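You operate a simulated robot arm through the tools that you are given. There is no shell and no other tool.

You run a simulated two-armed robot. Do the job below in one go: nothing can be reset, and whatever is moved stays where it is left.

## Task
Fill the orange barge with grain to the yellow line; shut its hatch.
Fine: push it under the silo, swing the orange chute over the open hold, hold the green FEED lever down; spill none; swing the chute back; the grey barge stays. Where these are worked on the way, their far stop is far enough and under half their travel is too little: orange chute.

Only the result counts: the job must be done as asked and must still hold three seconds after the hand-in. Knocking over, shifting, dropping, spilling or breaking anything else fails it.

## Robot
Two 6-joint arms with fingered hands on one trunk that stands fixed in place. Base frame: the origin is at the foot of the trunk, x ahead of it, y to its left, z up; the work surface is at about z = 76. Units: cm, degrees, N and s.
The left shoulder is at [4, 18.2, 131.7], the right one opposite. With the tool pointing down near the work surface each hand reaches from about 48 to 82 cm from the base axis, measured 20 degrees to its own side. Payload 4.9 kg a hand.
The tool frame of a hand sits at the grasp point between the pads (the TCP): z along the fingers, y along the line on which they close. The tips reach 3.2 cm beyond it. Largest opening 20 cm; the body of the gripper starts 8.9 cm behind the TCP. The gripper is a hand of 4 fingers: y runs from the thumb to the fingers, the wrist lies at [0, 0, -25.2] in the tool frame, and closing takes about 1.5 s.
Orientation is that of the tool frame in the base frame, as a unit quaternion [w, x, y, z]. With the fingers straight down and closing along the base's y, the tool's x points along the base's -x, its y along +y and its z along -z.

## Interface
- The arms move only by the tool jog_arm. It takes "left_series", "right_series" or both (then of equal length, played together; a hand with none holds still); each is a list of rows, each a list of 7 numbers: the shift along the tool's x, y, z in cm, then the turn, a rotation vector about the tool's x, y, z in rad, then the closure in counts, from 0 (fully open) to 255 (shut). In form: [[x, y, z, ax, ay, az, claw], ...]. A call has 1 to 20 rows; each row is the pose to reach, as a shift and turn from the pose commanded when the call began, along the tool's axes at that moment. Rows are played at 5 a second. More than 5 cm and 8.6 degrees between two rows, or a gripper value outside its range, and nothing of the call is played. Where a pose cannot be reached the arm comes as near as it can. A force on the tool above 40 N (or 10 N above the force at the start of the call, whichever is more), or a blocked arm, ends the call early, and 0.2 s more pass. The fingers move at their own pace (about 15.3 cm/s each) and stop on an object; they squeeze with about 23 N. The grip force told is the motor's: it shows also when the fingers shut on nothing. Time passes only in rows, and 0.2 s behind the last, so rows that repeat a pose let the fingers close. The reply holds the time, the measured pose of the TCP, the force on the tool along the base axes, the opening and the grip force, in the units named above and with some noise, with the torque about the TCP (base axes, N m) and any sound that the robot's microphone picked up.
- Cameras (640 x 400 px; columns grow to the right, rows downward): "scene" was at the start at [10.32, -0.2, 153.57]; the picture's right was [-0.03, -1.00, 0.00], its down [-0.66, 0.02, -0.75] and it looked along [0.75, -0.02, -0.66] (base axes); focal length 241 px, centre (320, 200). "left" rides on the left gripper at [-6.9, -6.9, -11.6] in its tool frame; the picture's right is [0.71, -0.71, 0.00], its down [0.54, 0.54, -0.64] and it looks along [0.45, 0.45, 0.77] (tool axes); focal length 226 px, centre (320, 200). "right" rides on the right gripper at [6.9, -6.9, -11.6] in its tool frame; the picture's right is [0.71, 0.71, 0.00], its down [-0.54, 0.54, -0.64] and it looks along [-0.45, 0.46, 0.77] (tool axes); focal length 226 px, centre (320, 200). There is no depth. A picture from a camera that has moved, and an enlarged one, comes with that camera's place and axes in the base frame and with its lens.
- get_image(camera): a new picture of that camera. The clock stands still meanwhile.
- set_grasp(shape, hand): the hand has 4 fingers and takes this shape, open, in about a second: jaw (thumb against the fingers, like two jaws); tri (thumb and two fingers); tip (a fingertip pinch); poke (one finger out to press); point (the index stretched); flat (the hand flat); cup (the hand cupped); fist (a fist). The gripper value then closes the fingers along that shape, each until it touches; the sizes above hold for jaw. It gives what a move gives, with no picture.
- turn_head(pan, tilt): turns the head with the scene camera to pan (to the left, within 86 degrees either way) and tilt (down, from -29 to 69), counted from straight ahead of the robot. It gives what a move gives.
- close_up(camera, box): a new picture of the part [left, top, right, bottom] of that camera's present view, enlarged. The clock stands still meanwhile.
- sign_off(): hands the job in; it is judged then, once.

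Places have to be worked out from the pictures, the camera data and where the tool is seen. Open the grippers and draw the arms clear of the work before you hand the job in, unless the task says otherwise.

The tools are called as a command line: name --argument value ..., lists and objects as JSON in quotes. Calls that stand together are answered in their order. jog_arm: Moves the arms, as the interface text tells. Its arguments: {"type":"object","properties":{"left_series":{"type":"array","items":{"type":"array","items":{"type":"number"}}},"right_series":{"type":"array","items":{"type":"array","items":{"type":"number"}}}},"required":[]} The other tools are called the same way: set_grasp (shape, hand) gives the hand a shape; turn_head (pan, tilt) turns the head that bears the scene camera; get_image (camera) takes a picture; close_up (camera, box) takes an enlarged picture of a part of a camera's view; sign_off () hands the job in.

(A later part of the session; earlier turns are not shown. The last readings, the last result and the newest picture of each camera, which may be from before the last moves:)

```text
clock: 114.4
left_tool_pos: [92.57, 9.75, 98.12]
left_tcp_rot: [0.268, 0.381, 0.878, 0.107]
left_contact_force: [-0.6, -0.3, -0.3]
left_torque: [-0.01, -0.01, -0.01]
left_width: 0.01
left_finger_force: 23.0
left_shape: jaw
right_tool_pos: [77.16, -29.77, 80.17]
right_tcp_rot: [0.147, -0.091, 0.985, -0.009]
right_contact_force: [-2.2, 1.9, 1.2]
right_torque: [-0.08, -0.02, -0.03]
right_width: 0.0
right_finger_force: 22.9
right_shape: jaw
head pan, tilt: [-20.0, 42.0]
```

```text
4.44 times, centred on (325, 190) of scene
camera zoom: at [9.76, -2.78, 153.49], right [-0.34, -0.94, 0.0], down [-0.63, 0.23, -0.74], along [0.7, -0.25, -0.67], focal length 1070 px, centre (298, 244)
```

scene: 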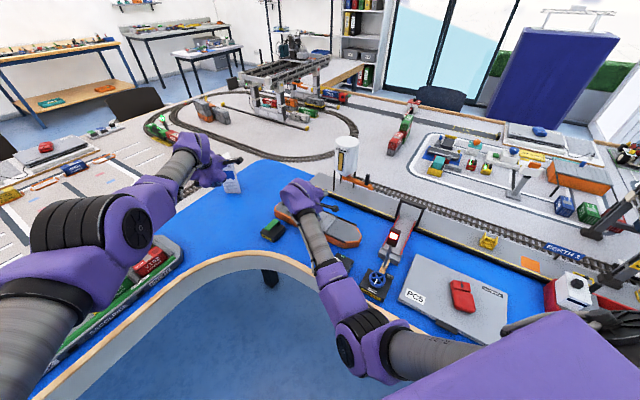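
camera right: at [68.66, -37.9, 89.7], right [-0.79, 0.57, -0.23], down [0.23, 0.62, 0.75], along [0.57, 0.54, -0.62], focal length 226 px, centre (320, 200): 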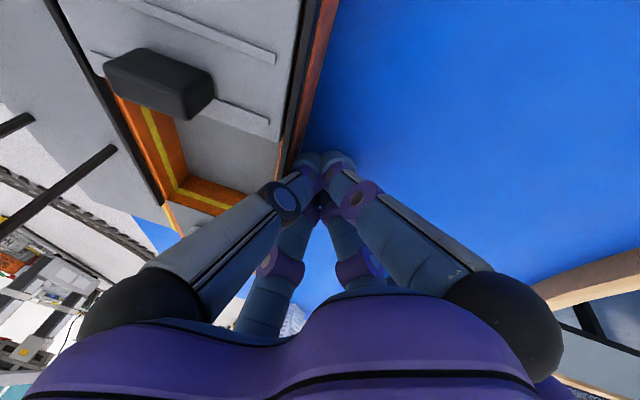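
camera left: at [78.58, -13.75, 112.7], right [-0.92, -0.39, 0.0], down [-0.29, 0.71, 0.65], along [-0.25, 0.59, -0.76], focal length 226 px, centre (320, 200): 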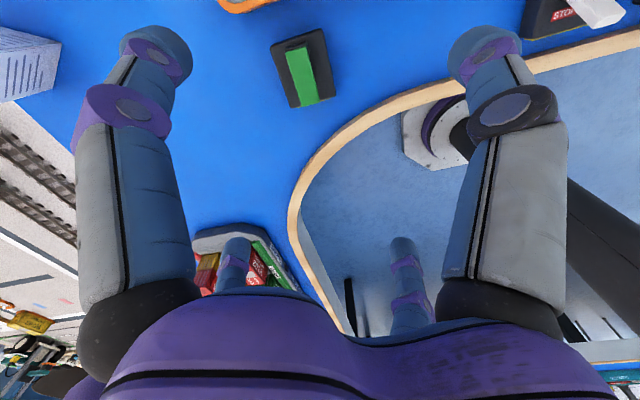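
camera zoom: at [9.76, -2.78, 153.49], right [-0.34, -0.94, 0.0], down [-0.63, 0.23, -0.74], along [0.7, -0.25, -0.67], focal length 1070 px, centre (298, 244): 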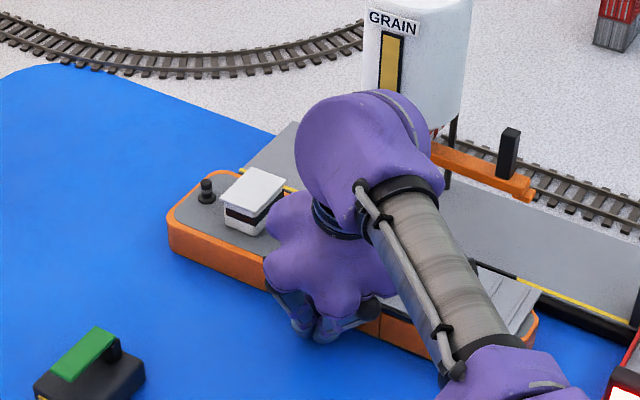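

No contact with the quay yet (about 3 N). I push another 2 cm gently.

jog_arm --right_series '[[-0.15, -0.3, 0.06, 0, 0, 0, 255], [-0.3, -0.6, 0.12, 0, 0, 0, 255], [-0.45, -0.9, 0.18, 0, 0, 0, 255], [-0.6, -1.2, 0.23, 0, 0, 0, 255], [-0.75, -1.5, 0.29, 0, 0, 0, 255], [-0.87, -1.77, 0.34, 0, 0, 0, 255], [-0.87, -1.77, 0.34, 0, 0, 0, 255]]'

get_image --camera "right"

close_up --camera "scene" --box '[265, 145, 385, 235]'

```text
clock: 115.7
left_tool_pos: [92.25, 9.66, 98.04]
left_tcp_rot: [0.268, 0.381, 0.878, 0.107]
left_contact_force: [0.0, 0.2, 0.6]
left_torque: [0.0, -0.04, 0.01]
left_width: 0.0
left_finger_force: 22.5
left_shape: jaw
right_tool_pos: [78.14, -30.36, 80.03]
right_tcp_rot: [0.145, -0.091, 0.985, -0.004]
right_contact_force: [-8.7, 9.8, 6.5]
right_torque: [-0.17, -0.09, -0.19]
right_width: 0.0
right_finger_force: 22.6
right_shape: jaw
head pan, tilt: [-20.0, 42.0]
stopped in row 6 (right hand): the force on the tool passed its limit at 43 N (the readings are from after the stop); the commanded pose is now the measured one
```

```text
taken
camera right: at [69.73, -38.62, 89.45], right [-0.79, 0.57, -0.23], down [0.23, 0.62, 0.75], along [0.57, 0.54, -0.62], focal length 226 px, centre (320, 200)
```

right: 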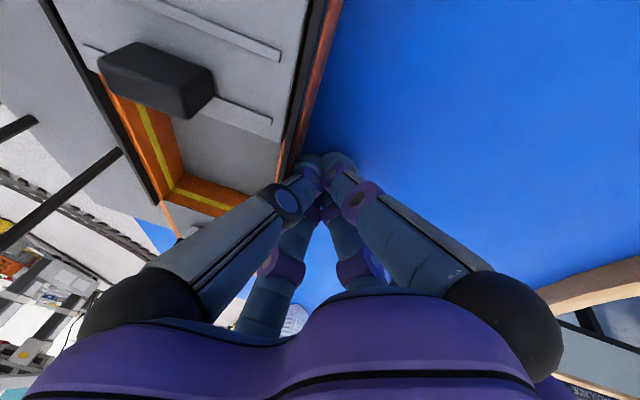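

```text
4.44 times, centred on (325, 190) of scene
camera zoom: at [9.66, -2.72, 153.5], right [-0.34, -0.94, 0.0], down [-0.63, 0.23, -0.74], along [0.7, -0.25, -0.67], focal length 1070 px, centre (298, 244)
```

zoom: 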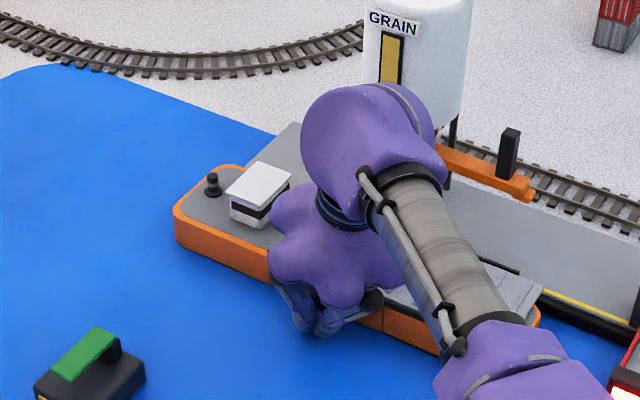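

The barge has met the quay (force jumped, motion stopped). I back the hand off and lift it clear, then check the alignment.

jog_arm --right_series '[[0.65, 1.3, -0.26, 0, 0, 0, 255], [1.3, 2.65, -0.5, 0, 0, 0, 255], [0, 2.4, -5.2, 0, 0, 0, 255], [-1.4, 2.2, -9.9, 0, 0, 0, 255], [-2.8, 1.9, -14.6, 0, 0, 0, 255], [-4.2, 1.7, -19.4, 0, 0, 0, 255]]'

get_image --camera "right"

close_up --camera "scene" --box '[265, 145, 405, 245]'

```text
clock: 117.1
left_tool_pos: [92.51, 9.6, 98.19]
left_tcp_rot: [0.268, 0.382, 0.878, 0.107]
left_contact_force: [0.3, 0.2, -0.2]
left_torque: [-0.05, 0.0, 0.0]
left_width: 0.0
left_finger_force: 22.9
left_shape: jaw
right_tool_pos: [76.45, -28.52, 99.74]
right_tcp_rot: [0.144, -0.091, 0.985, -0.006]
right_contact_force: [0.1, 1.0, 0.6]
right_torque: [-0.03, 0.01, 0.02]
right_width: 0.01
right_finger_force: 23.1
right_shape: jaw
head pan, tilt: [-20.0, 42.0]
```

```text
taken
camera right: at [67.88, -36.66, 109.31], right [-0.79, 0.57, -0.23], down [0.23, 0.62, 0.75], along [0.57, 0.54, -0.62], focal length 226 px, centre (320, 200)
```

right: 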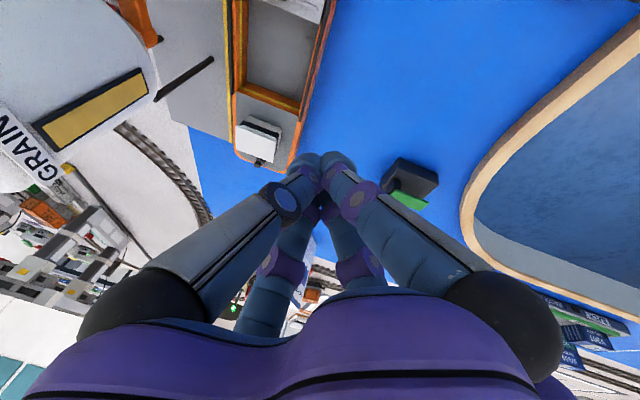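

```text
4.00 times, centred on (335, 195) of scene
camera zoom: at [9.76, -2.79, 153.49], right [-0.34, -0.94, 0.0], down [-0.63, 0.23, -0.74], along [0.7, -0.25, -0.67], focal length 963 px, centre (260, 220)
```

zoom: 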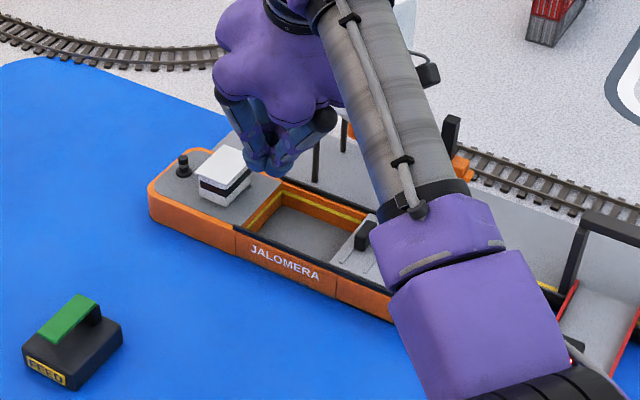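

The barge lies flat along the quay, with the open hold centred near (84,-36.3). Next I take the right hand, fingers closed and tilted forward, round to the outer side of the chute's handle.

jog_arm --right_series '[[-0.46, -3.5, -0.6, 0.04, -0.04, 0, 255], [-0.92, -7.0, -1.2, 0.079, -0.08, 0, 255], [-1.37, -10.5, -1.75, 0.119, -0.12, 0, 255], [-1.83, -14.0, -2.34, 0.158, -0.16, 0, 255], [-1.78, -17.4, -0.8, 0.198, -0.2, 0, 255], [-1.73, -20.8, 0.8, 0.237, -0.24, 0, 255], [-1.68, -24.2, 2.35, 0.277, -0.28, 0, 255], [-1.62, -27.6, 3.9, 0.316, -0.32, 0, 255], [-1.62, -27.6, 3.9, 0.316, -0.32, 0, 255]]'

get_image --camera "right"

get_image --camera "scene"

```text
clock: 119.1
left_tool_pos: [92.49, 9.57, 98.06]
left_tcp_rot: [0.269, 0.381, 0.878, 0.106]
left_contact_force: [1.3, 0.2, 0.7]
left_torque: [0.0, -0.04, 0.04]
left_width: 0.01
left_finger_force: 23.1
left_shape: jaw
right_tool_pos: [83.86, -55.25, 97.3]
right_tcp_rot: [0.311, -0.067, 0.937, -0.146]
right_contact_force: [-1.0, 0.1, -0.1]
right_torque: [0.0, 0.01, 0.03]
right_width: 0.01
right_finger_force: 22.8
right_shape: jaw
head pan, tilt: [-20.0, 42.0]
```

```text
taken
camera right: at [71.67, -60.6, 104.56], right [-0.59, 0.52, -0.62], down [0.02, 0.78, 0.63], along [0.81, 0.35, -0.47], focal length 226 px, centre (320, 200)
```

right: 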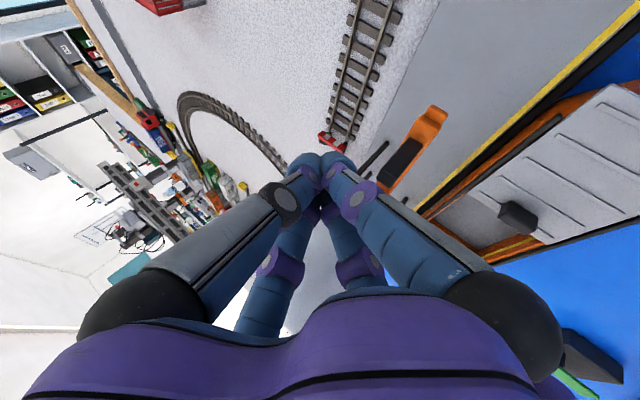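

```text
taken
```

scene: 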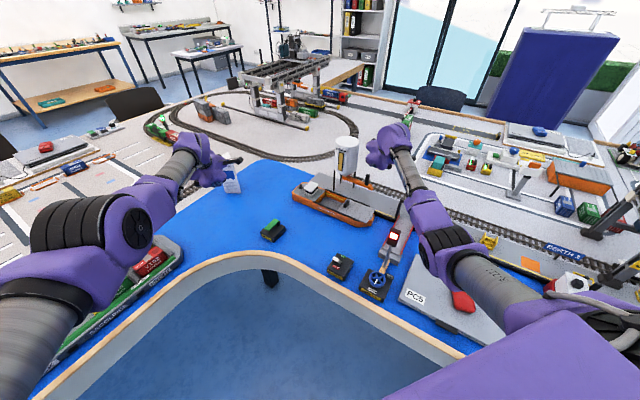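

The hand is just outside the handle, as planned. I descend 7 cm so the fingertips come level with the handle, on its far-right side.

jog_arm --right_series '[[1.4, 0.8, 1.9, 0, 0, 0, 255], [2.8, 1.55, 3.75, 0, 0, 0, 255], [4.1, 2.3, 5.58, 0, 0, 0, 255], [4.1, 2.3, 5.58, 0, 0, 0, 255]]'

get_image --camera "right"

close_up --camera "scene" --box '[310, 120, 430, 220]'

```text
clock: 120.1
left_tool_pos: [92.55, 9.6, 98.08]
left_tcp_rot: [0.269, 0.381, 0.878, 0.107]
left_contact_force: [0.2, 0.2, -0.3]
left_torque: [0.01, -0.03, 0.03]
left_width: 0.0
left_finger_force: 23.2
left_shape: jaw
right_tool_pos: [83.91, -55.23, 90.0]
right_tcp_rot: [0.311, -0.067, 0.937, -0.146]
right_contact_force: [-0.5, 0.3, 0.8]
right_torque: [0.03, 0.0, -0.04]
right_width: 0.0
right_finger_force: 22.6
right_shape: jaw
head pan, tilt: [-20.0, 42.0]
```

```text
taken
camera right: at [71.76, -60.58, 97.24], right [-0.59, 0.52, -0.62], down [0.03, 0.78, 0.63], along [0.81, 0.35, -0.47], focal length 226 px, centre (320, 200)
```

right: 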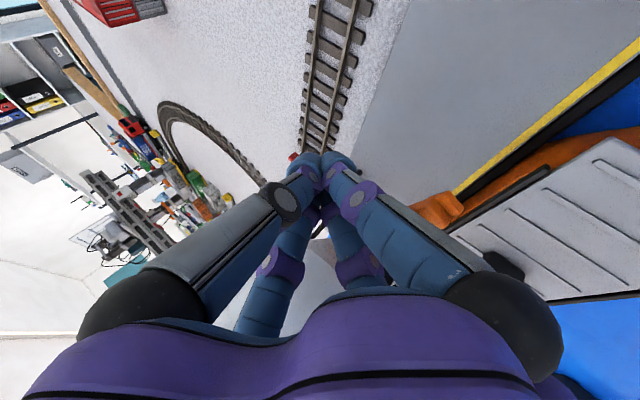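

```text
4.00 times, centred on (370, 170) of scene
camera zoom: at [9.79, -2.79, 153.49], right [-0.34, -0.94, 0.0], down [-0.63, 0.23, -0.74], along [0.7, -0.25, -0.67], focal length 963 px, centre (120, 320)
```

zoom: 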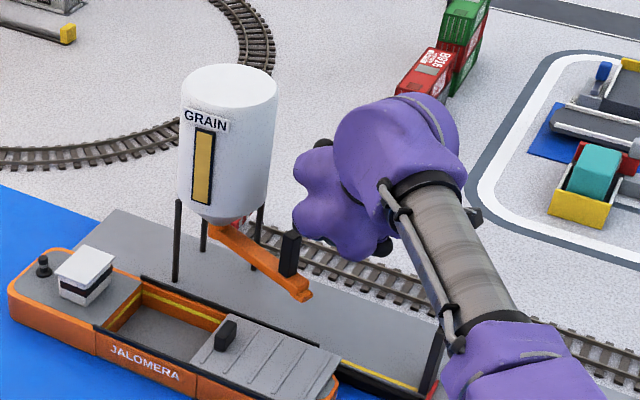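

Coming down, the hand already nudged the handle and the chute has begun to swing the right way (about 18°). I push on toward +y in 1 cm steps, 8 cm first.

jog_arm --right_series '[[-0.22, 0.95, -0.23, 0, 0, 0, 255], [-0.43, 1.9, -0.46, 0, 0, 0, 255], [-0.65, 2.85, -0.7, 0, 0, 0, 255], [-0.87, 3.8, -0.93, 0, 0, 0, 255], [-1.08, 4.74, -1.16, 0, 0, 0, 255], [-1.3, 5.7, -1.39, 0, 0, 0, 255], [-1.5, 6.64, -1.62, 0, 0, 0, 255], [-1.73, 7.6, -1.86, 0, 0, 0, 255]]'

close_up --camera "scene" --box '[290, 120, 410, 220]'

get_image --camera "right"

```text
clock: 121.9
left_tool_pos: [92.34, 9.58, 97.95]
left_tcp_rot: [0.269, 0.381, 0.878, 0.107]
left_contact_force: [0.4, 0.4, 0.4]
left_torque: [0.03, 0.02, -0.04]
left_width: 0.0
left_finger_force: 22.9
left_shape: jaw
right_tool_pos: [84.02, -47.25, 90.08]
right_tcp_rot: [0.311, -0.067, 0.937, -0.145]
right_contact_force: [0.5, 0.8, 0.0]
right_torque: [0.01, -0.02, 0.0]
right_width: 0.0
right_finger_force: 23.0
right_shape: jaw
head pan, tilt: [-20.0, 42.0]
```

```text
4.00 times, centred on (350, 170) of scene
camera zoom: at [9.77, -2.8, 153.49], right [-0.34, -0.94, 0.0], down [-0.63, 0.23, -0.74], along [0.7, -0.25, -0.67], focal length 963 px, centre (200, 320)
```

zoom: 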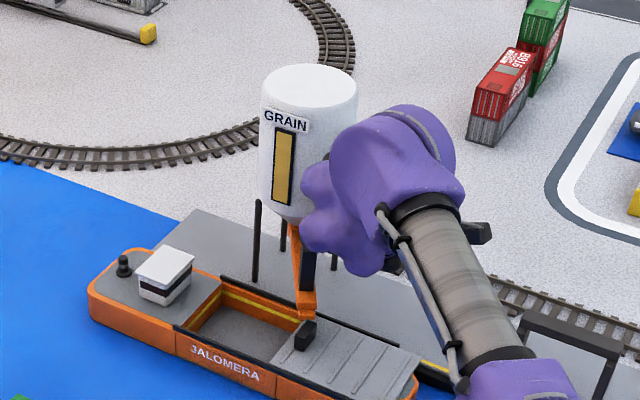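

```text
taken
camera right: at [71.93, -52.6, 97.33], right [-0.59, 0.52, -0.62], down [0.02, 0.78, 0.63], along [0.81, 0.35, -0.47], focal length 226 px, centre (320, 200)
```

right: 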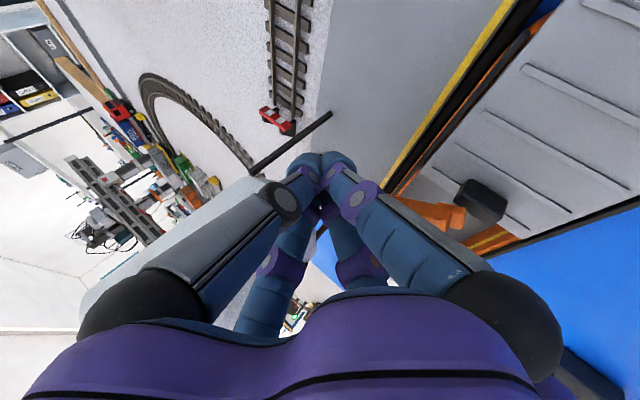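

The chute is swinging on (now about at 158°), its tip just clears the hatch knob, and forces stay low. I continue another 4 cm.

jog_arm --right_series '[[-0.16, 0.71, -0.17, 0, 0, 0, 255], [-0.33, 1.42, -0.35, 0, 0, 0, 255], [-0.49, 2.13, -0.52, 0, 0, 0, 255], [-0.65, 2.85, -0.7, 0, 0, 0, 255], [-0.87, 3.8, -0.93, 0, 0, 0, 255]]'

close_up --camera "scene" --box '[290, 120, 410, 220]'

get_image --camera "right"

```text
clock: 123.1
left_tool_pos: [92.47, 9.62, 98.0]
left_tcp_rot: [0.269, 0.381, 0.878, 0.107]
left_contact_force: [0.9, -0.5, 0.1]
left_torque: [-0.01, 0.01, 0.0]
left_width: 0.0
left_finger_force: 22.8
left_shape: jaw
right_tool_pos: [84.04, -43.33, 90.15]
right_tcp_rot: [0.311, -0.067, 0.937, -0.145]
right_contact_force: [-0.2, -0.6, -0.4]
right_torque: [-0.02, 0.0, -0.02]
right_width: 0.0
right_finger_force: 22.9
right_shape: jaw
head pan, tilt: [-20.0, 42.0]
```

```text
4.00 times, centred on (350, 170) of scene
camera zoom: at [9.77, -2.8, 153.49], right [-0.34, -0.94, 0.0], down [-0.63, 0.23, -0.74], along [0.7, -0.25, -0.67], focal length 963 px, centre (200, 320)
```

zoom: 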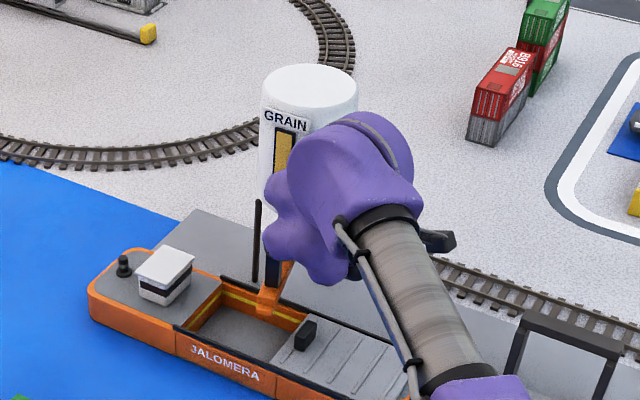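

```text
taken
camera right: at [71.85, -48.65, 97.41], right [-0.59, 0.52, -0.62], down [0.02, 0.78, 0.63], along [0.81, 0.35, -0.47], focal length 226 px, centre (320, 200)
```

right: 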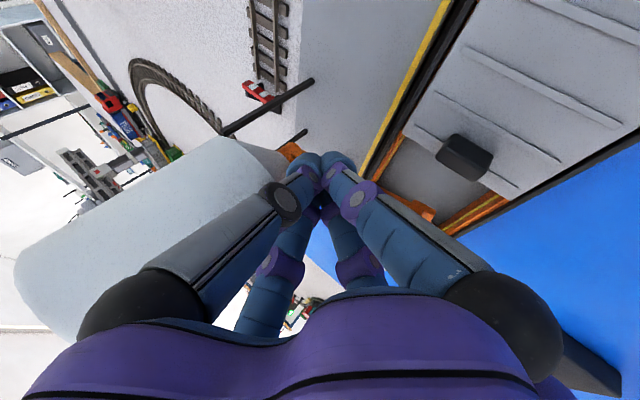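

The chute tip is now over the hold near (82.6,-37.3). I continue gently toward its far stop.

jog_arm --right_series '[[-0.15, 0.47, -0.03, 0, 0, 0, 255], [-0.3, 0.95, -0.06, 0, 0, 0, 255], [-0.45, 1.42, -0.09, 0, 0, 0, 255], [-0.6, 1.9, -0.12, 0, 0, 0, 255], [-0.75, 2.37, -0.15, 0, 0, 0, 255]]'

close_up --camera "scene" --box '[290, 120, 410, 220]'

get_image --camera "right"

```text
clock: 124.3
left_tool_pos: [92.42, 9.7, 98.09]
left_tcp_rot: [0.268, 0.381, 0.879, 0.107]
left_contact_force: [0.6, 0.2, -0.6]
left_torque: [0.02, -0.01, 0.01]
left_width: 0.0
left_finger_force: 22.8
left_shape: jaw
right_tool_pos: [84.35, -41.01, 89.79]
right_tcp_rot: [0.312, -0.067, 0.937, -0.146]
right_contact_force: [0.6, 0.6, 0.2]
right_torque: [-0.04, 0.01, 0.03]
right_width: 0.0
right_finger_force: 22.8
right_shape: jaw
head pan, tilt: [-20.0, 42.0]
```

```text
4.00 times, centred on (350, 170) of scene
camera zoom: at [9.78, -2.79, 153.49], right [-0.34, -0.94, 0.0], down [-0.63, 0.23, -0.74], along [0.7, -0.25, -0.67], focal length 963 px, centre (200, 320)
```

zoom: 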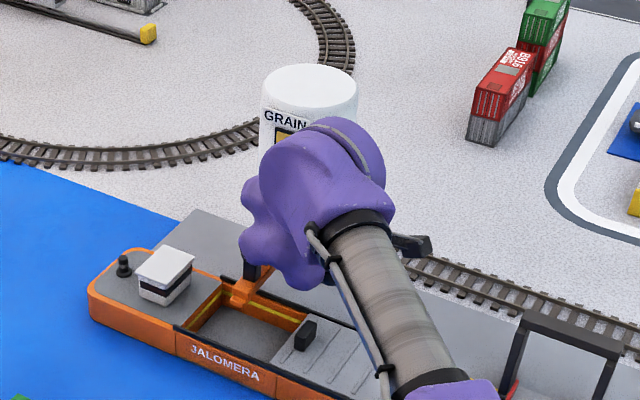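

```text
taken
camera right: at [72.25, -46.34, 97.14], right [-0.59, 0.52, -0.62], down [0.03, 0.78, 0.63], along [0.81, 0.35, -0.47], focal length 226 px, centre (320, 200)
```

right: 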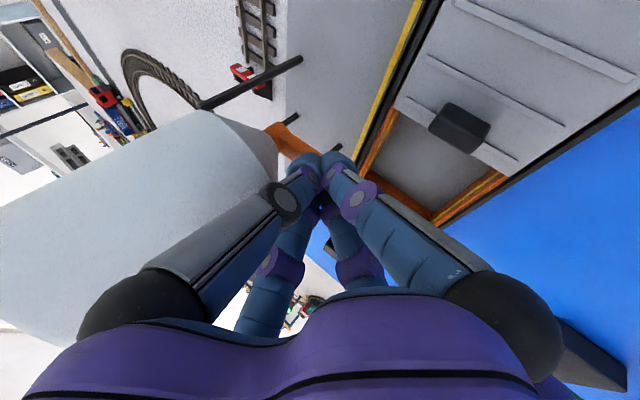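

The tip is at about (84.5,-34.5), over the hold. I push slightly further to see if it is against its stop.

jog_arm --right_series '[[-0.3, 0.3, 0.2, 0, 0, 0, 255], [-0.6, 0.65, 0.35, 0, 0, 0, 255], [-0.9, 1.0, 0.5, 0, 0, 0, 255], [-1.2, 1.35, 0.65, 0, 0, 0, 255]]'

close_up --camera "scene" --box '[290, 120, 410, 220]'

```text
clock: 125.3
left_tool_pos: [92.44, 9.41, 98.15]
left_tcp_rot: [0.269, 0.381, 0.878, 0.106]
left_contact_force: [0.2, -0.4, -0.5]
left_torque: [-0.02, 0.02, 0.01]
left_width: 0.0
left_finger_force: 22.5
left_shape: jaw
right_tool_pos: [85.35, -39.92, 89.56]
right_tcp_rot: [0.309, -0.066, 0.937, -0.149]
right_contact_force: [-21.9, -18.7, 0.2]
right_torque: [-0.05, 0.09, 0.46]
right_width: 0.0
right_finger_force: 22.5
right_shape: jaw
head pan, tilt: [-20.0, 42.0]
```

```text
4.00 times, centred on (350, 170) of scene
camera zoom: at [9.65, -2.91, 153.5], right [-0.34, -0.94, 0.0], down [-0.63, 0.23, -0.74], along [0.7, -0.26, -0.67], focal length 963 px, centre (200, 320)
```

zoom: 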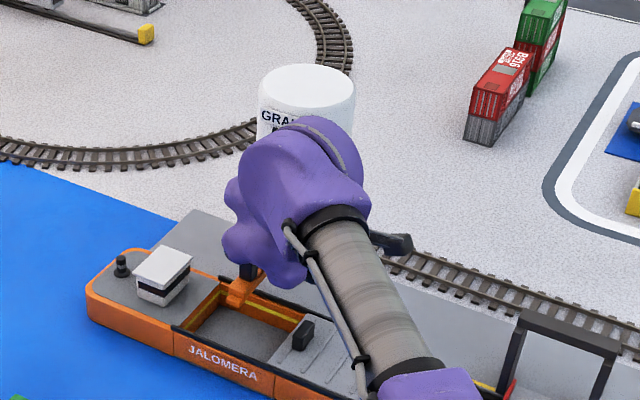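

The force rose: the chute is at its far stop, over the hold. I back off from the handle and lift the hand straight up.

jog_arm --right_series '[[0.8, -0.64, -0.32, 0, 0, 0, 255], [1.58, -1.27, -0.64, 0, 0, 0, 255], [2.4, -1.9, -0.96, 0, 0, 0, 255], [0.6, -2.9, -3.4, 0, 0, 0, 255], [-1.6, -4.2, -6.5, 0, 0, 0, 255], [-4.4, -5.7, -10.1, 0, 0, 0, 255]]'

close_up --camera "scene" --box '[290, 120, 410, 220]'

get_image --camera "right"

```text
clock: 126.7
left_tool_pos: [92.52, 9.65, 98.19]
left_tcp_rot: [0.269, 0.381, 0.878, 0.106]
left_contact_force: [0.3, -0.4, 0.3]
left_torque: [-0.03, 0.01, -0.03]
left_width: 0.02
left_finger_force: 22.9
left_shape: jaw
right_tool_pos: [83.14, -41.69, 101.7]
right_tcp_rot: [0.312, -0.067, 0.937, -0.146]
right_contact_force: [0.5, -0.7, -0.3]
right_torque: [0.01, 0.01, -0.01]
right_width: 0.01
right_finger_force: 23.1
right_shape: jaw
head pan, tilt: [-20.0, 42.0]
```

```text
4.00 times, centred on (350, 170) of scene
camera zoom: at [9.77, -2.78, 153.49], right [-0.34, -0.94, 0.0], down [-0.63, 0.23, -0.74], along [0.7, -0.25, -0.67], focal length 963 px, centre (200, 320)
```

zoom: 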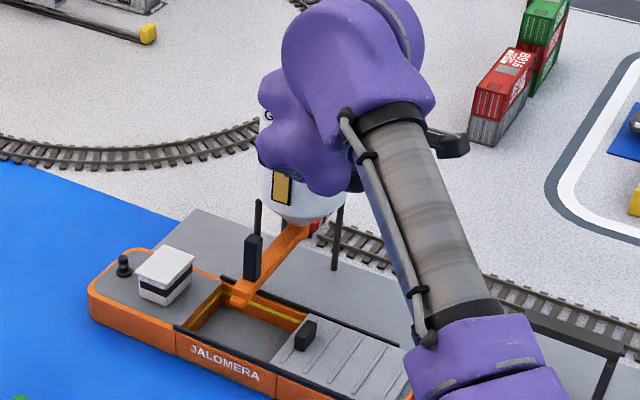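

```text
taken
camera right: at [70.93, -47.09, 108.8], right [-0.59, 0.52, -0.62], down [0.03, 0.78, 0.63], along [0.81, 0.35, -0.47], focal length 226 px, centre (320, 200)
```

right: 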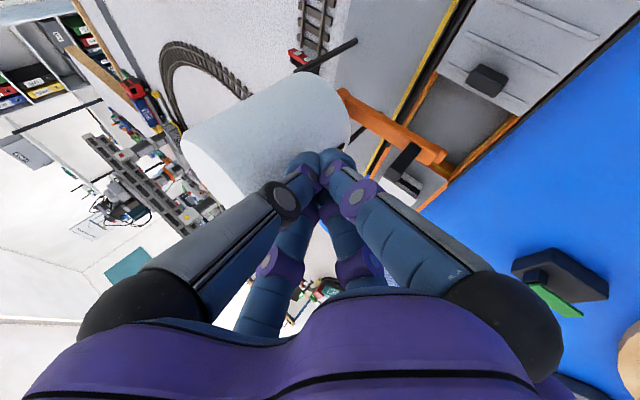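

The chute now hangs over the hold, about 5 cm from its stern wall. Next is the FEED lever, whose free end I triangulate at about (76.2,-4.9,81). I bring the left hand down and inward in stages.

jog_arm --left_series '[[1.2, -1.2, 2.4, 0.03, 0, 0, 255], [2.4, -2.4, 4.8, 0.06, 0, 0, 255], [3.6, -3.6, 7.2, 0.09, 0, 0, 255], [4.8, -4.8, 9.0, 0.12, 0, 0, 255]]'

```text
clock: 127.7
left_tool_pos: [89.01, 10.59, 88.26]
left_tcp_rot: [0.247, 0.395, 0.883, 0.057]
left_contact_force: [-0.4, -0.3, 0.2]
left_torque: [0.01, 0.07, 0.0]
left_width: 0.0
left_finger_force: 22.9
left_shape: jaw
left hand out of reach, approached as far as the arm can: row 1, 2, 3, 4
right_tool_pos: [83.0, -41.68, 101.51]
right_tcp_rot: [0.311, -0.067, 0.937, -0.145]
right_contact_force: [-0.1, 0.3, 0.6]
right_torque: [0.02, 0.03, -0.01]
right_width: 0.0
right_finger_force: 23.1
right_shape: jaw
head pan, tilt: [-20.0, 42.0]
```

It follows down to z=88. I continue inward toward the FEED box.

jog_arm --left_series '[[-0.3, -3, -0.9, 0.02, 0, 0, 255], [-0.6, -6, -1.75, 0.04, 0, 0, 255], [-0.9, -9, -2.6, 0.06, 0, 0, 255], [-1.15, -11.9, -3.5, 0.08, 0, 0, 255]]'

get_image --camera "scene"

```text
clock: 128.7
left_tool_pos: [79.89, 2.05, 88.57]
left_tcp_rot: [0.23, 0.406, 0.884, 0.019]
left_contact_force: [0.5, 0.8, -0.1]
left_torque: [-0.04, 0.0, 0.01]
left_width: 0.03
left_finger_force: 22.7
left_shape: jaw
right_tool_pos: [83.11, -41.8, 101.58]
right_tcp_rot: [0.312, -0.067, 0.937, -0.145]
right_contact_force: [-0.1, 0.2, 0.6]
right_torque: [-0.01, 0.0, 0.0]
right_width: 0.0
right_finger_force: 23.1
right_shape: jaw
head pan, tilt: [-20.0, 42.0]
```

```text
taken
```

scene: 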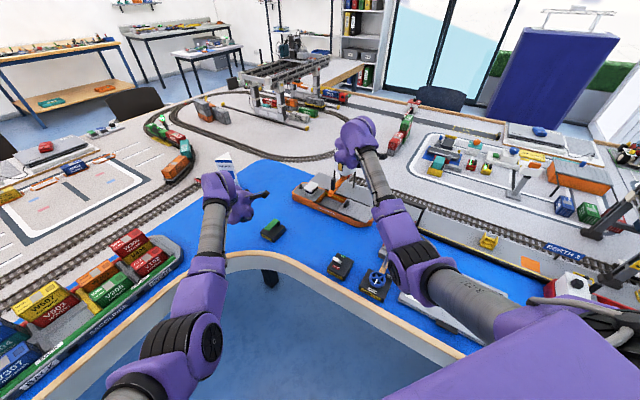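

The left hand follows freely. I give it the poke shape and move its fingertip over the lever's free end.

set_grasp --shape "poke" --hand "left"

jog_arm --left_series '[[-0.7, -2.75, 0.26, 0, 0, 0, 0], [-1.4, -5.5, 0.52, 0, 0, 0, 0], [-2.08, -8.24, 0.78, 0, 0, 0, 0], [-2.08, -8.24, 0.78, 0, 0, 0, 0]]'

get_image --camera "left"

close_up --camera "scene" --box '[210, 170, 330, 260]'

```text
clock: 129.6
left_tool_pos: [79.93, 2.17, 88.46]
left_tcp_rot: [0.23, 0.405, 0.885, 0.018]
left_contact_force: [1.1, -0.3, 0.6]
left_torque: [0.02, 0.0, 0.0]
left_width: 0.0
left_finger_force: 0.1
left_shape: poke
right_tool_pos: [83.11, -41.77, 101.59]
right_tcp_rot: [0.311, -0.068, 0.937, -0.146]
right_contact_force: [-1.0, -1.1, 0.3]
right_torque: [0.02, -0.01, 0.03]
right_width: 0.0
right_finger_force: 22.4
right_shape: jaw
head pan, tilt: [-20.0, 42.0]
```

```text
clock: 130.8
left_tool_pos: [79.89, 4.34, 85.6]
left_tcp_rot: [0.221, 0.387, 0.893, 0.06]
left_contact_force: [0.2, -0.1, 0.3]
left_torque: [-0.01, -0.01, -0.04]
left_width: 0.0
left_finger_force: 0.1
left_shape: poke
left hand out of reach, approached as far as the arm can: row 3, 4
right_tool_pos: [83.07, -41.71, 101.61]
right_tcp_rot: [0.311, -0.068, 0.937, -0.145]
right_contact_force: [0.5, 0.8, -0.4]
right_torque: [-0.02, -0.04, 0.0]
right_width: 0.0
right_finger_force: 22.7
right_shape: jaw
head pan, tilt: [-20.0, 42.0]
stopped in row 4 (left hand): the arm was blocked; the commanded pose is now the measured one
```

```text
taken
camera left: at [74.34, -4.5, 96.44], right [-0.9, 0.02, -0.44], down [-0.25, 0.81, 0.54], along [0.37, 0.59, -0.72], focal length 226 px, centre (320, 200)
```

left: 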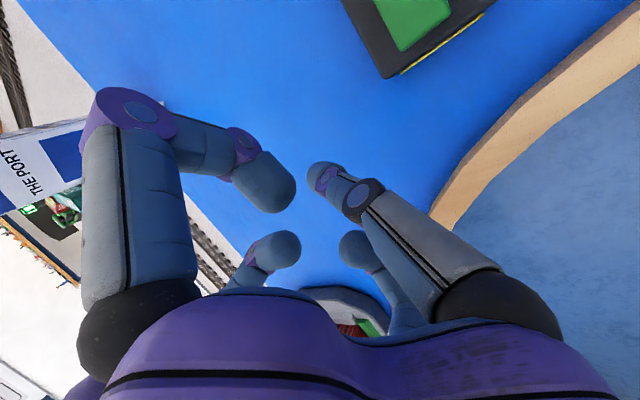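

```text
4.44 times, centred on (270, 215) of scene
camera zoom: at [9.78, -2.76, 153.49], right [-0.34, -0.94, 0.0], down [-0.63, 0.23, -0.74], along [0.7, -0.25, -0.67], focal length 1070 px, centre (542, 133)
```

zoom: 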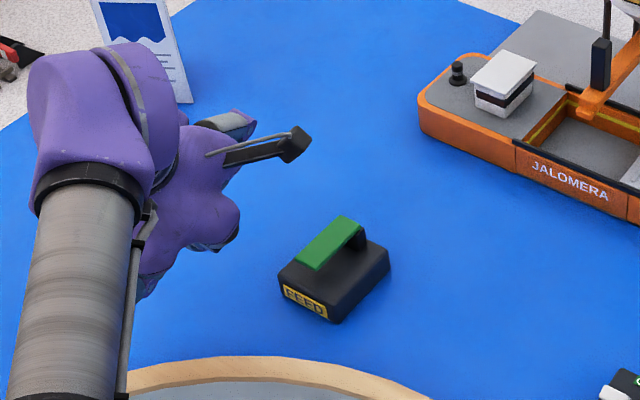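

The left elbow got blocked there. A steeper hand leaning sideways keeps the arm straighter, so I back out, turn the hand, and come over the lever that way.

jog_arm --left_series '[[-0.8, -0.87, -1.22, 0.139, 0.009, 0, 0], [-1.6, -1.73, -2.45, 0.277, 0.017, 0, 0], [-2.4, -2.6, -3.67, 0.416, 0.026, 0, 0], [-3.3, -4.3, -3.5, 0.416, 0.026, 0, 0], [-4.3, -6.1, -3.3, 0.416, 0.026, 0, 0], [-5.2, -7.8, -3.1, 0.416, 0.026, 0, 0], [-5.2, -7.8, -3.1, 0.416, 0.026, 0, 0]]'

get_image --camera "left"

close_up --camera "scene" --box '[210, 170, 330, 260]'

```text
clock: 132.4
left_tool_pos: [76.22, -5.28, 87.89]
left_tcp_rot: [0.126, 0.426, 0.887, -0.125]
left_contact_force: [-0.2, -0.1, -0.4]
left_torque: [-0.01, 0.02, 0.01]
left_width: 0.0
left_finger_force: 0.0
left_shape: poke
right_tool_pos: [83.11, -41.83, 101.52]
right_tcp_rot: [0.311, -0.067, 0.937, -0.146]
right_contact_force: [-0.5, -0.6, 0.0]
right_torque: [0.0, 0.02, 0.02]
right_width: 0.04
right_finger_force: 22.9
right_shape: jaw
head pan, tilt: [-20.0, 42.0]
```

```text
taken
camera left: at [73.58, -10.5, 101.77], right [-0.99, 0.08, -0.15], down [0.02, 0.93, 0.36], along [0.17, 0.35, -0.92], focal length 226 px, centre (320, 200)
```

left: 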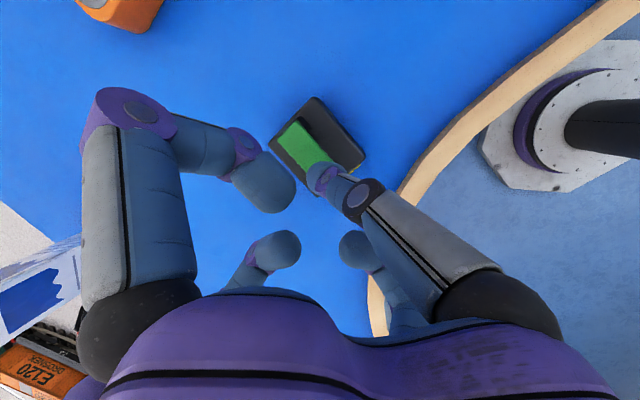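

```text
4.44 times, centred on (270, 215) of scene
camera zoom: at [9.78, -2.8, 153.49], right [-0.34, -0.94, 0.0], down [-0.63, 0.23, -0.74], along [0.7, -0.25, -0.67], focal length 1070 px, centre (542, 133)
```

zoom: 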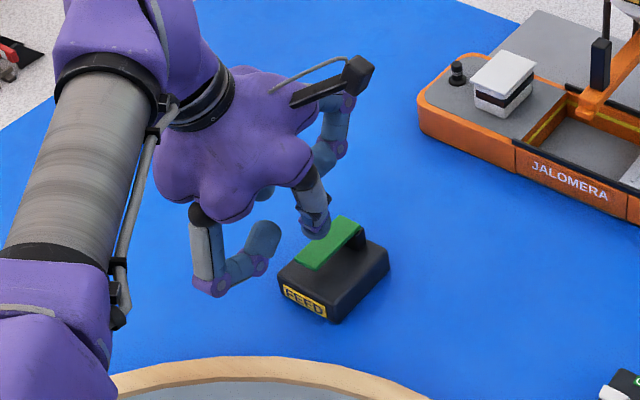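

The poke finger is right above the lever's free end. I lower it to just above the lever and check before pressing; I also check the view of the hold.

jog_arm --left_series '[[0.6, 0.48, 1.55, 0, 0, 0, 0], [1.19, 0.96, 3.09, 0, 0, 0, 0], [1.19, 0.96, 3.09, 0, 0, 0, 0]]'

close_up --camera "scene" --box '[240, 190, 300, 250]'

close_up --camera "scene" --box '[300, 170, 370, 225]'

close_up --camera "right" --box '[370, 40, 550, 210]'

```text
clock: 133.2
left_tool_pos: [76.61, -4.76, 84.59]
left_tcp_rot: [0.126, 0.425, 0.888, -0.124]
left_contact_force: [-0.9, -0.4, 1.3]
left_torque: [0.01, 0.0, 0.01]
left_width: 0.01
left_finger_force: 0.1
left_shape: poke
right_tool_pos: [83.11, -41.75, 101.63]
right_tcp_rot: [0.311, -0.067, 0.937, -0.146]
right_contact_force: [-1.0, -0.7, 0.2]
right_torque: [0.0, -0.01, 0.01]
right_width: 0.0
right_finger_force: 22.6
right_shape: jaw
head pan, tilt: [-20.0, 42.0]
```

```text
6.67 times, centred on (270, 220) of scene
camera zoom: at [9.78, -2.79, 153.49], right [-0.34, -0.94, 0.0], down [-0.63, 0.23, -0.74], along [0.7, -0.25, -0.67], focal length 1605 px, centre (653, 67)
```

zoom: 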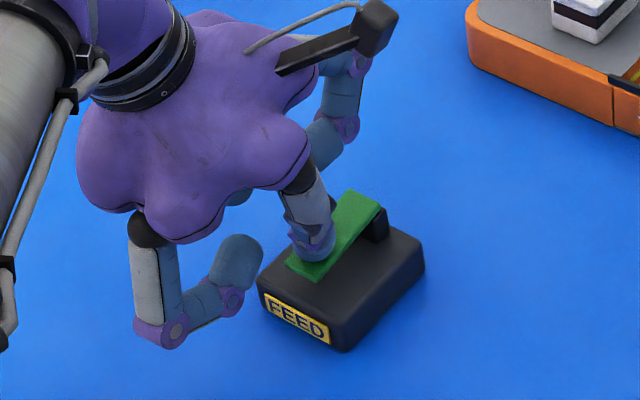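

```text
7.27 times, centred on (335, 198) of scene
camera zoom: at [9.78, -2.79, 153.49], right [-0.34, -0.94, 0.0], down [-0.63, 0.23, -0.74], along [0.7, -0.25, -0.67], focal length 1751 px, centre (211, 218)
```

zoom: 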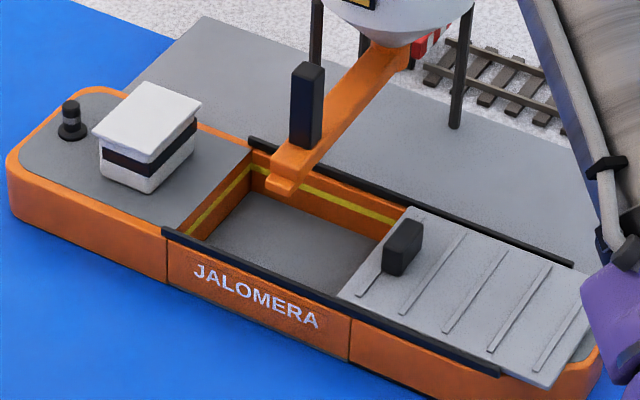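

```text
2.35 times, centred on (460, 125) of right
camera zoom: at [70.95, -47.1, 108.78], right [-0.59, 0.52, -0.62], down [0.02, 0.78, 0.63], along [0.81, 0.35, -0.47], focal length 532 px, centre (-9, 376)
```

zoom: 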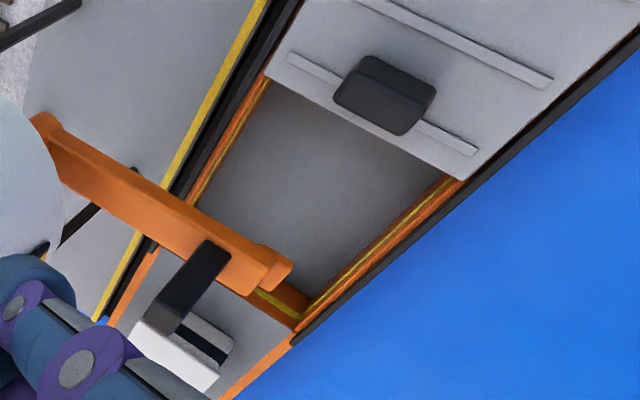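

The chute tip is centred over the hold (within about 1.5 cm) and the finger is on the lever. I press the lever down a little at a time and watch for flow.

jog_arm --left_series '[[0.13, 0.05, 0.37, 0, 0, 0, 0], [0.26, 0.09, 0.75, 0, 0, 0, 0], [0.4, 0.14, 1.12, 0, 0, 0, 0]]'

close_up --camera "scene" --box '[240, 190, 300, 250]'

close_up --camera "scene" --box '[300, 170, 370, 225]'

```text
clock: 134.0
left_tool_pos: [76.45, -4.64, 83.64]
left_tcp_rot: [0.127, 0.425, 0.888, -0.124]
left_contact_force: [-1.6, 1.0, 13.5]
left_torque: [-0.12, 0.1, -0.06]
left_width: 0.0
left_finger_force: 0.1
left_shape: poke
right_tool_pos: [83.04, -41.67, 101.51]
right_tcp_rot: [0.311, -0.067, 0.937, -0.146]
right_contact_force: [-0.9, 1.0, -0.3]
right_torque: [0.0, 0.0, -0.01]
right_width: 0.03
right_finger_force: 23.6
right_shape: jaw
head pan, tilt: [-20.0, 42.0]
heard: click
```

```text
6.67 times, centred on (270, 220) of scene
camera zoom: at [9.71, -2.78, 153.49], right [-0.34, -0.94, 0.0], down [-0.63, 0.23, -0.74], along [0.7, -0.25, -0.67], focal length 1605 px, centre (653, 67)
```

zoom: 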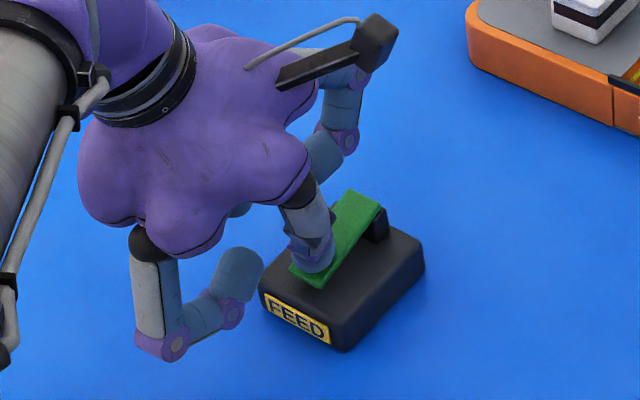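

```text
7.27 times, centred on (335, 198) of scene
camera zoom: at [9.71, -2.78, 153.49], right [-0.34, -0.94, 0.0], down [-0.63, 0.23, -0.74], along [0.7, -0.25, -0.67], focal length 1751 px, centre (211, 218)
```

zoom: 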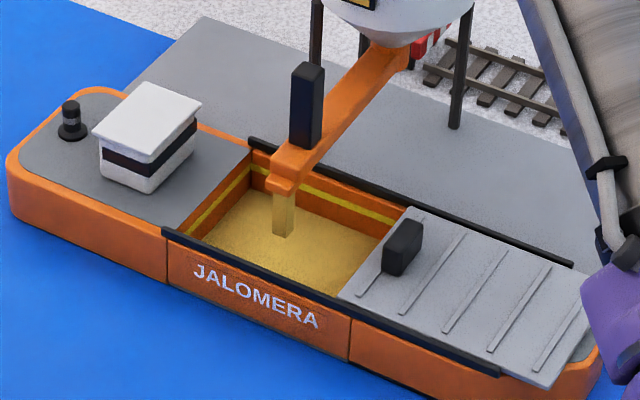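

Click: grain is flowing into the hold. I keep the lever down in short steps and check the level each time.

jog_arm --left_series '[[0, 0, 0, 0, 0, 0, 0], [0, 0, 0, 0, 0, 0, 0]]'

close_up --camera "scene" --box '[310, 180, 360, 215]'

```text
clock: 134.6
left_tool_pos: [76.41, -4.57, 83.66]
left_tcp_rot: [0.127, 0.425, 0.888, -0.124]
left_contact_force: [-1.0, 1.3, 19.3]
left_torque: [-0.21, 0.01, 0.01]
left_width: 0.0
left_finger_force: 0.1
left_shape: poke
right_tool_pos: [83.06, -41.75, 101.55]
right_tcp_rot: [0.312, -0.068, 0.937, -0.146]
right_contact_force: [-0.1, -0.5, 0.0]
right_torque: [-0.01, -0.01, 0.01]
right_width: 0.0
right_finger_force: 22.7
right_shape: jaw
head pan, tilt: [-20.0, 42.0]
```

```text
11.43 times, centred on (335, 198) of scene
camera zoom: at [9.69, -2.77, 153.5], right [-0.34, -0.94, 0.0], down [-0.63, 0.23, -0.74], along [0.7, -0.25, -0.67], focal length 2751 px, centre (149, 229)
```

zoom: 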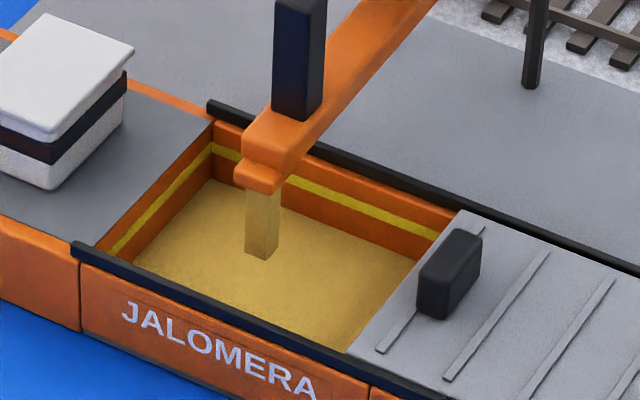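

The level is rising steadily, still about 3 line-widths below the yellow line. I hold for another 0.8 s.

jog_arm --left_series '[[0, 0, 0, 0, 0, 0, 0], [0, 0, 0, 0, 0, 0, 0], [0, 0, 0, 0, 0, 0, 0]]'

close_up --camera "scene" --box '[310, 180, 360, 215]'

```text
clock: 135.4
left_tool_pos: [76.28, -4.64, 83.54]
left_tcp_rot: [0.126, 0.424, 0.888, -0.123]
left_contact_force: [-0.6, 1.4, 19.9]
left_torque: [-0.12, -0.07, -0.01]
left_width: 0.01
left_finger_force: 0.1
left_shape: poke
right_tool_pos: [83.13, -41.81, 101.67]
right_tcp_rot: [0.311, -0.067, 0.937, -0.145]
right_contact_force: [-0.4, 0.4, -0.6]
right_torque: [0.01, 0.02, 0.01]
right_width: 0.0
right_finger_force: 22.9
right_shape: jaw
head pan, tilt: [-20.0, 42.0]
```

```text
11.43 times, centred on (335, 198) of scene
camera zoom: at [9.68, -2.77, 153.5], right [-0.34, -0.94, 0.0], down [-0.63, 0.23, -0.74], along [0.7, -0.25, -0.67], focal length 2751 px, centre (149, 229)
```

zoom: 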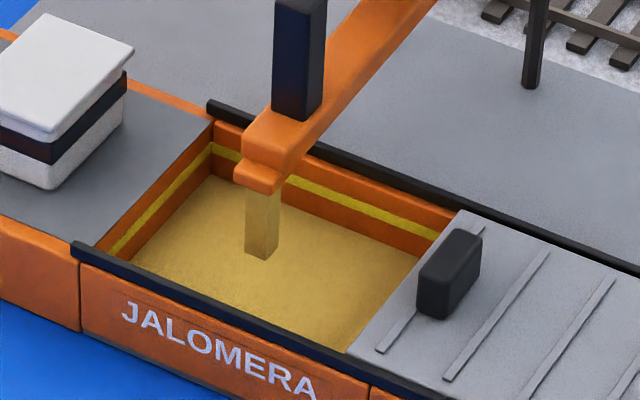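

It rises about 5 pixels per 0.8 s; the line is still some 18–25 pixels above. I hold another 1.6 s.

jog_arm --left_series '[[0, 0, 0, 0, 0, 0, 0], [0, 0, 0, 0, 0, 0, 0], [0, 0, 0, 0, 0, 0, 0], [0, 0, 0, 0, 0, 0, 0], [0, 0, 0, 0, 0, 0, 0], [0, 0, 0, 0, 0, 0, 0], [0, 0, 0, 0, 0, 0, 0]]'

close_up --camera "scene" --box '[310, 180, 360, 215]'

```text
clock: 137.0
left_tool_pos: [76.32, -4.54, 83.68]
left_tcp_rot: [0.126, 0.425, 0.888, -0.123]
left_contact_force: [3.1, 3.3, 20.0]
left_torque: [-0.11, -0.08, 0.06]
left_width: 0.0
left_finger_force: 0.1
left_shape: poke
right_tool_pos: [83.0, -41.73, 101.65]
right_tcp_rot: [0.311, -0.066, 0.937, -0.147]
right_contact_force: [1.3, -0.4, 0.3]
right_torque: [-0.01, 0.04, -0.01]
right_width: 0.0
right_finger_force: 23.5
right_shape: jaw
head pan, tilt: [-20.0, 42.0]
```

```text
11.43 times, centred on (335, 198) of scene
camera zoom: at [9.69, -2.77, 153.5], right [-0.34, -0.94, 0.0], down [-0.63, 0.23, -0.74], along [0.7, -0.25, -0.67], focal length 2751 px, centre (149, 229)
```

zoom: 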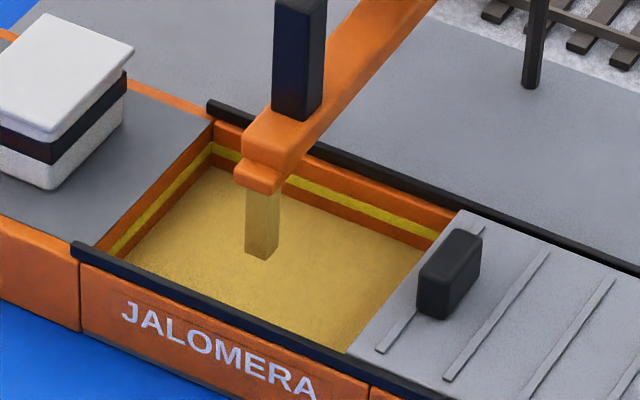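

The level is closing on the line. I take a tighter view to measure the remaining gap.

close_up --camera "scene" --box '[316, 184, 352, 206]'

close_up --camera "right" --box '[410, 40, 530, 190]'

```text
16.00 times, centred on (334, 195) of scene
camera zoom: at [9.69, -2.77, 153.5], right [-0.34, -0.94, 0.0], down [-0.63, 0.23, -0.74], along [0.7, -0.25, -0.67], focal length 3852 px, centre (96, 280)
```

zoom: 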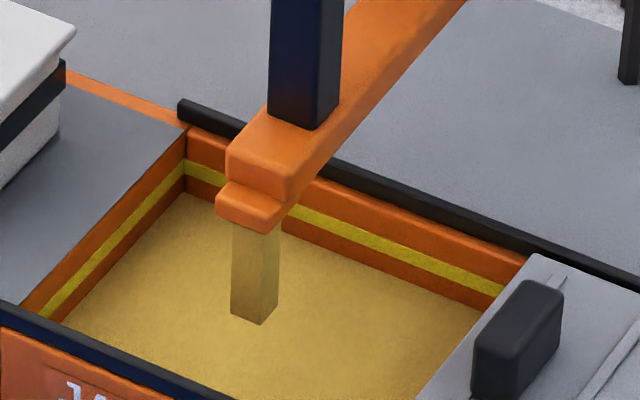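

```text
2.67 times, centred on (470, 115) of right
camera zoom: at [70.89, -47.08, 108.83], right [-0.59, 0.52, -0.62], down [0.02, 0.78, 0.63], along [0.81, 0.35, -0.47], focal length 603 px, centre (-80, 427)
```

zoom: 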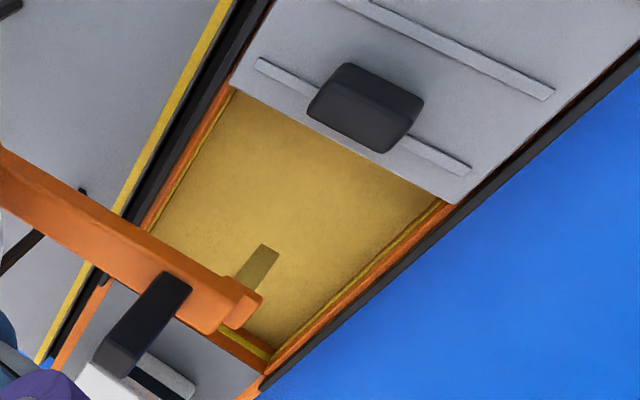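

At the corner the grain is 14 pixels below the line's lower edge and 21 below its middle, rising roughly 7 pixels per second. I hold 1.8 s more.

jog_arm --left_series '[[0, 0, 0, 0, 0, 0, 0], [0, 0, 0, 0, 0, 0, 0], [0, 0, 0, 0, 0, 0, 0], [0, 0, 0, 0, 0, 0, 0], [0, 0, 0, 0, 0, 0, 0], [0, 0, 0, 0, 0, 0, 0], [0, 0, 0, 0, 0, 0, 0], [0, 0, 0, 0, 0, 0, 0]]'

close_up --camera "scene" --box '[316, 184, 352, 206]'

```text
clock: 138.8
left_tool_pos: [76.26, -4.62, 83.64]
left_tcp_rot: [0.126, 0.425, 0.888, -0.124]
left_contact_force: [4.4, 3.0, 21.6]
left_torque: [-0.07, -0.11, 0.02]
left_width: 0.0
left_finger_force: 0.0
left_shape: poke
right_tool_pos: [83.1, -41.65, 101.56]
right_tcp_rot: [0.311, -0.066, 0.937, -0.146]
right_contact_force: [-0.1, 0.4, 0.2]
right_torque: [0.03, 0.0, 0.01]
right_width: 0.0
right_finger_force: 22.4
right_shape: jaw
head pan, tilt: [-20.0, 42.0]
```

```text
16.00 times, centred on (334, 195) of scene
camera zoom: at [9.68, -2.77, 153.5], right [-0.34, -0.94, 0.0], down [-0.63, 0.23, -0.74], along [0.7, -0.25, -0.67], focal length 3852 px, centre (96, 280)
```

zoom: 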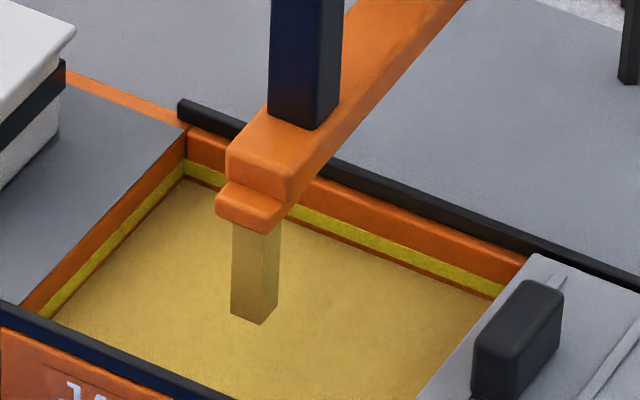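

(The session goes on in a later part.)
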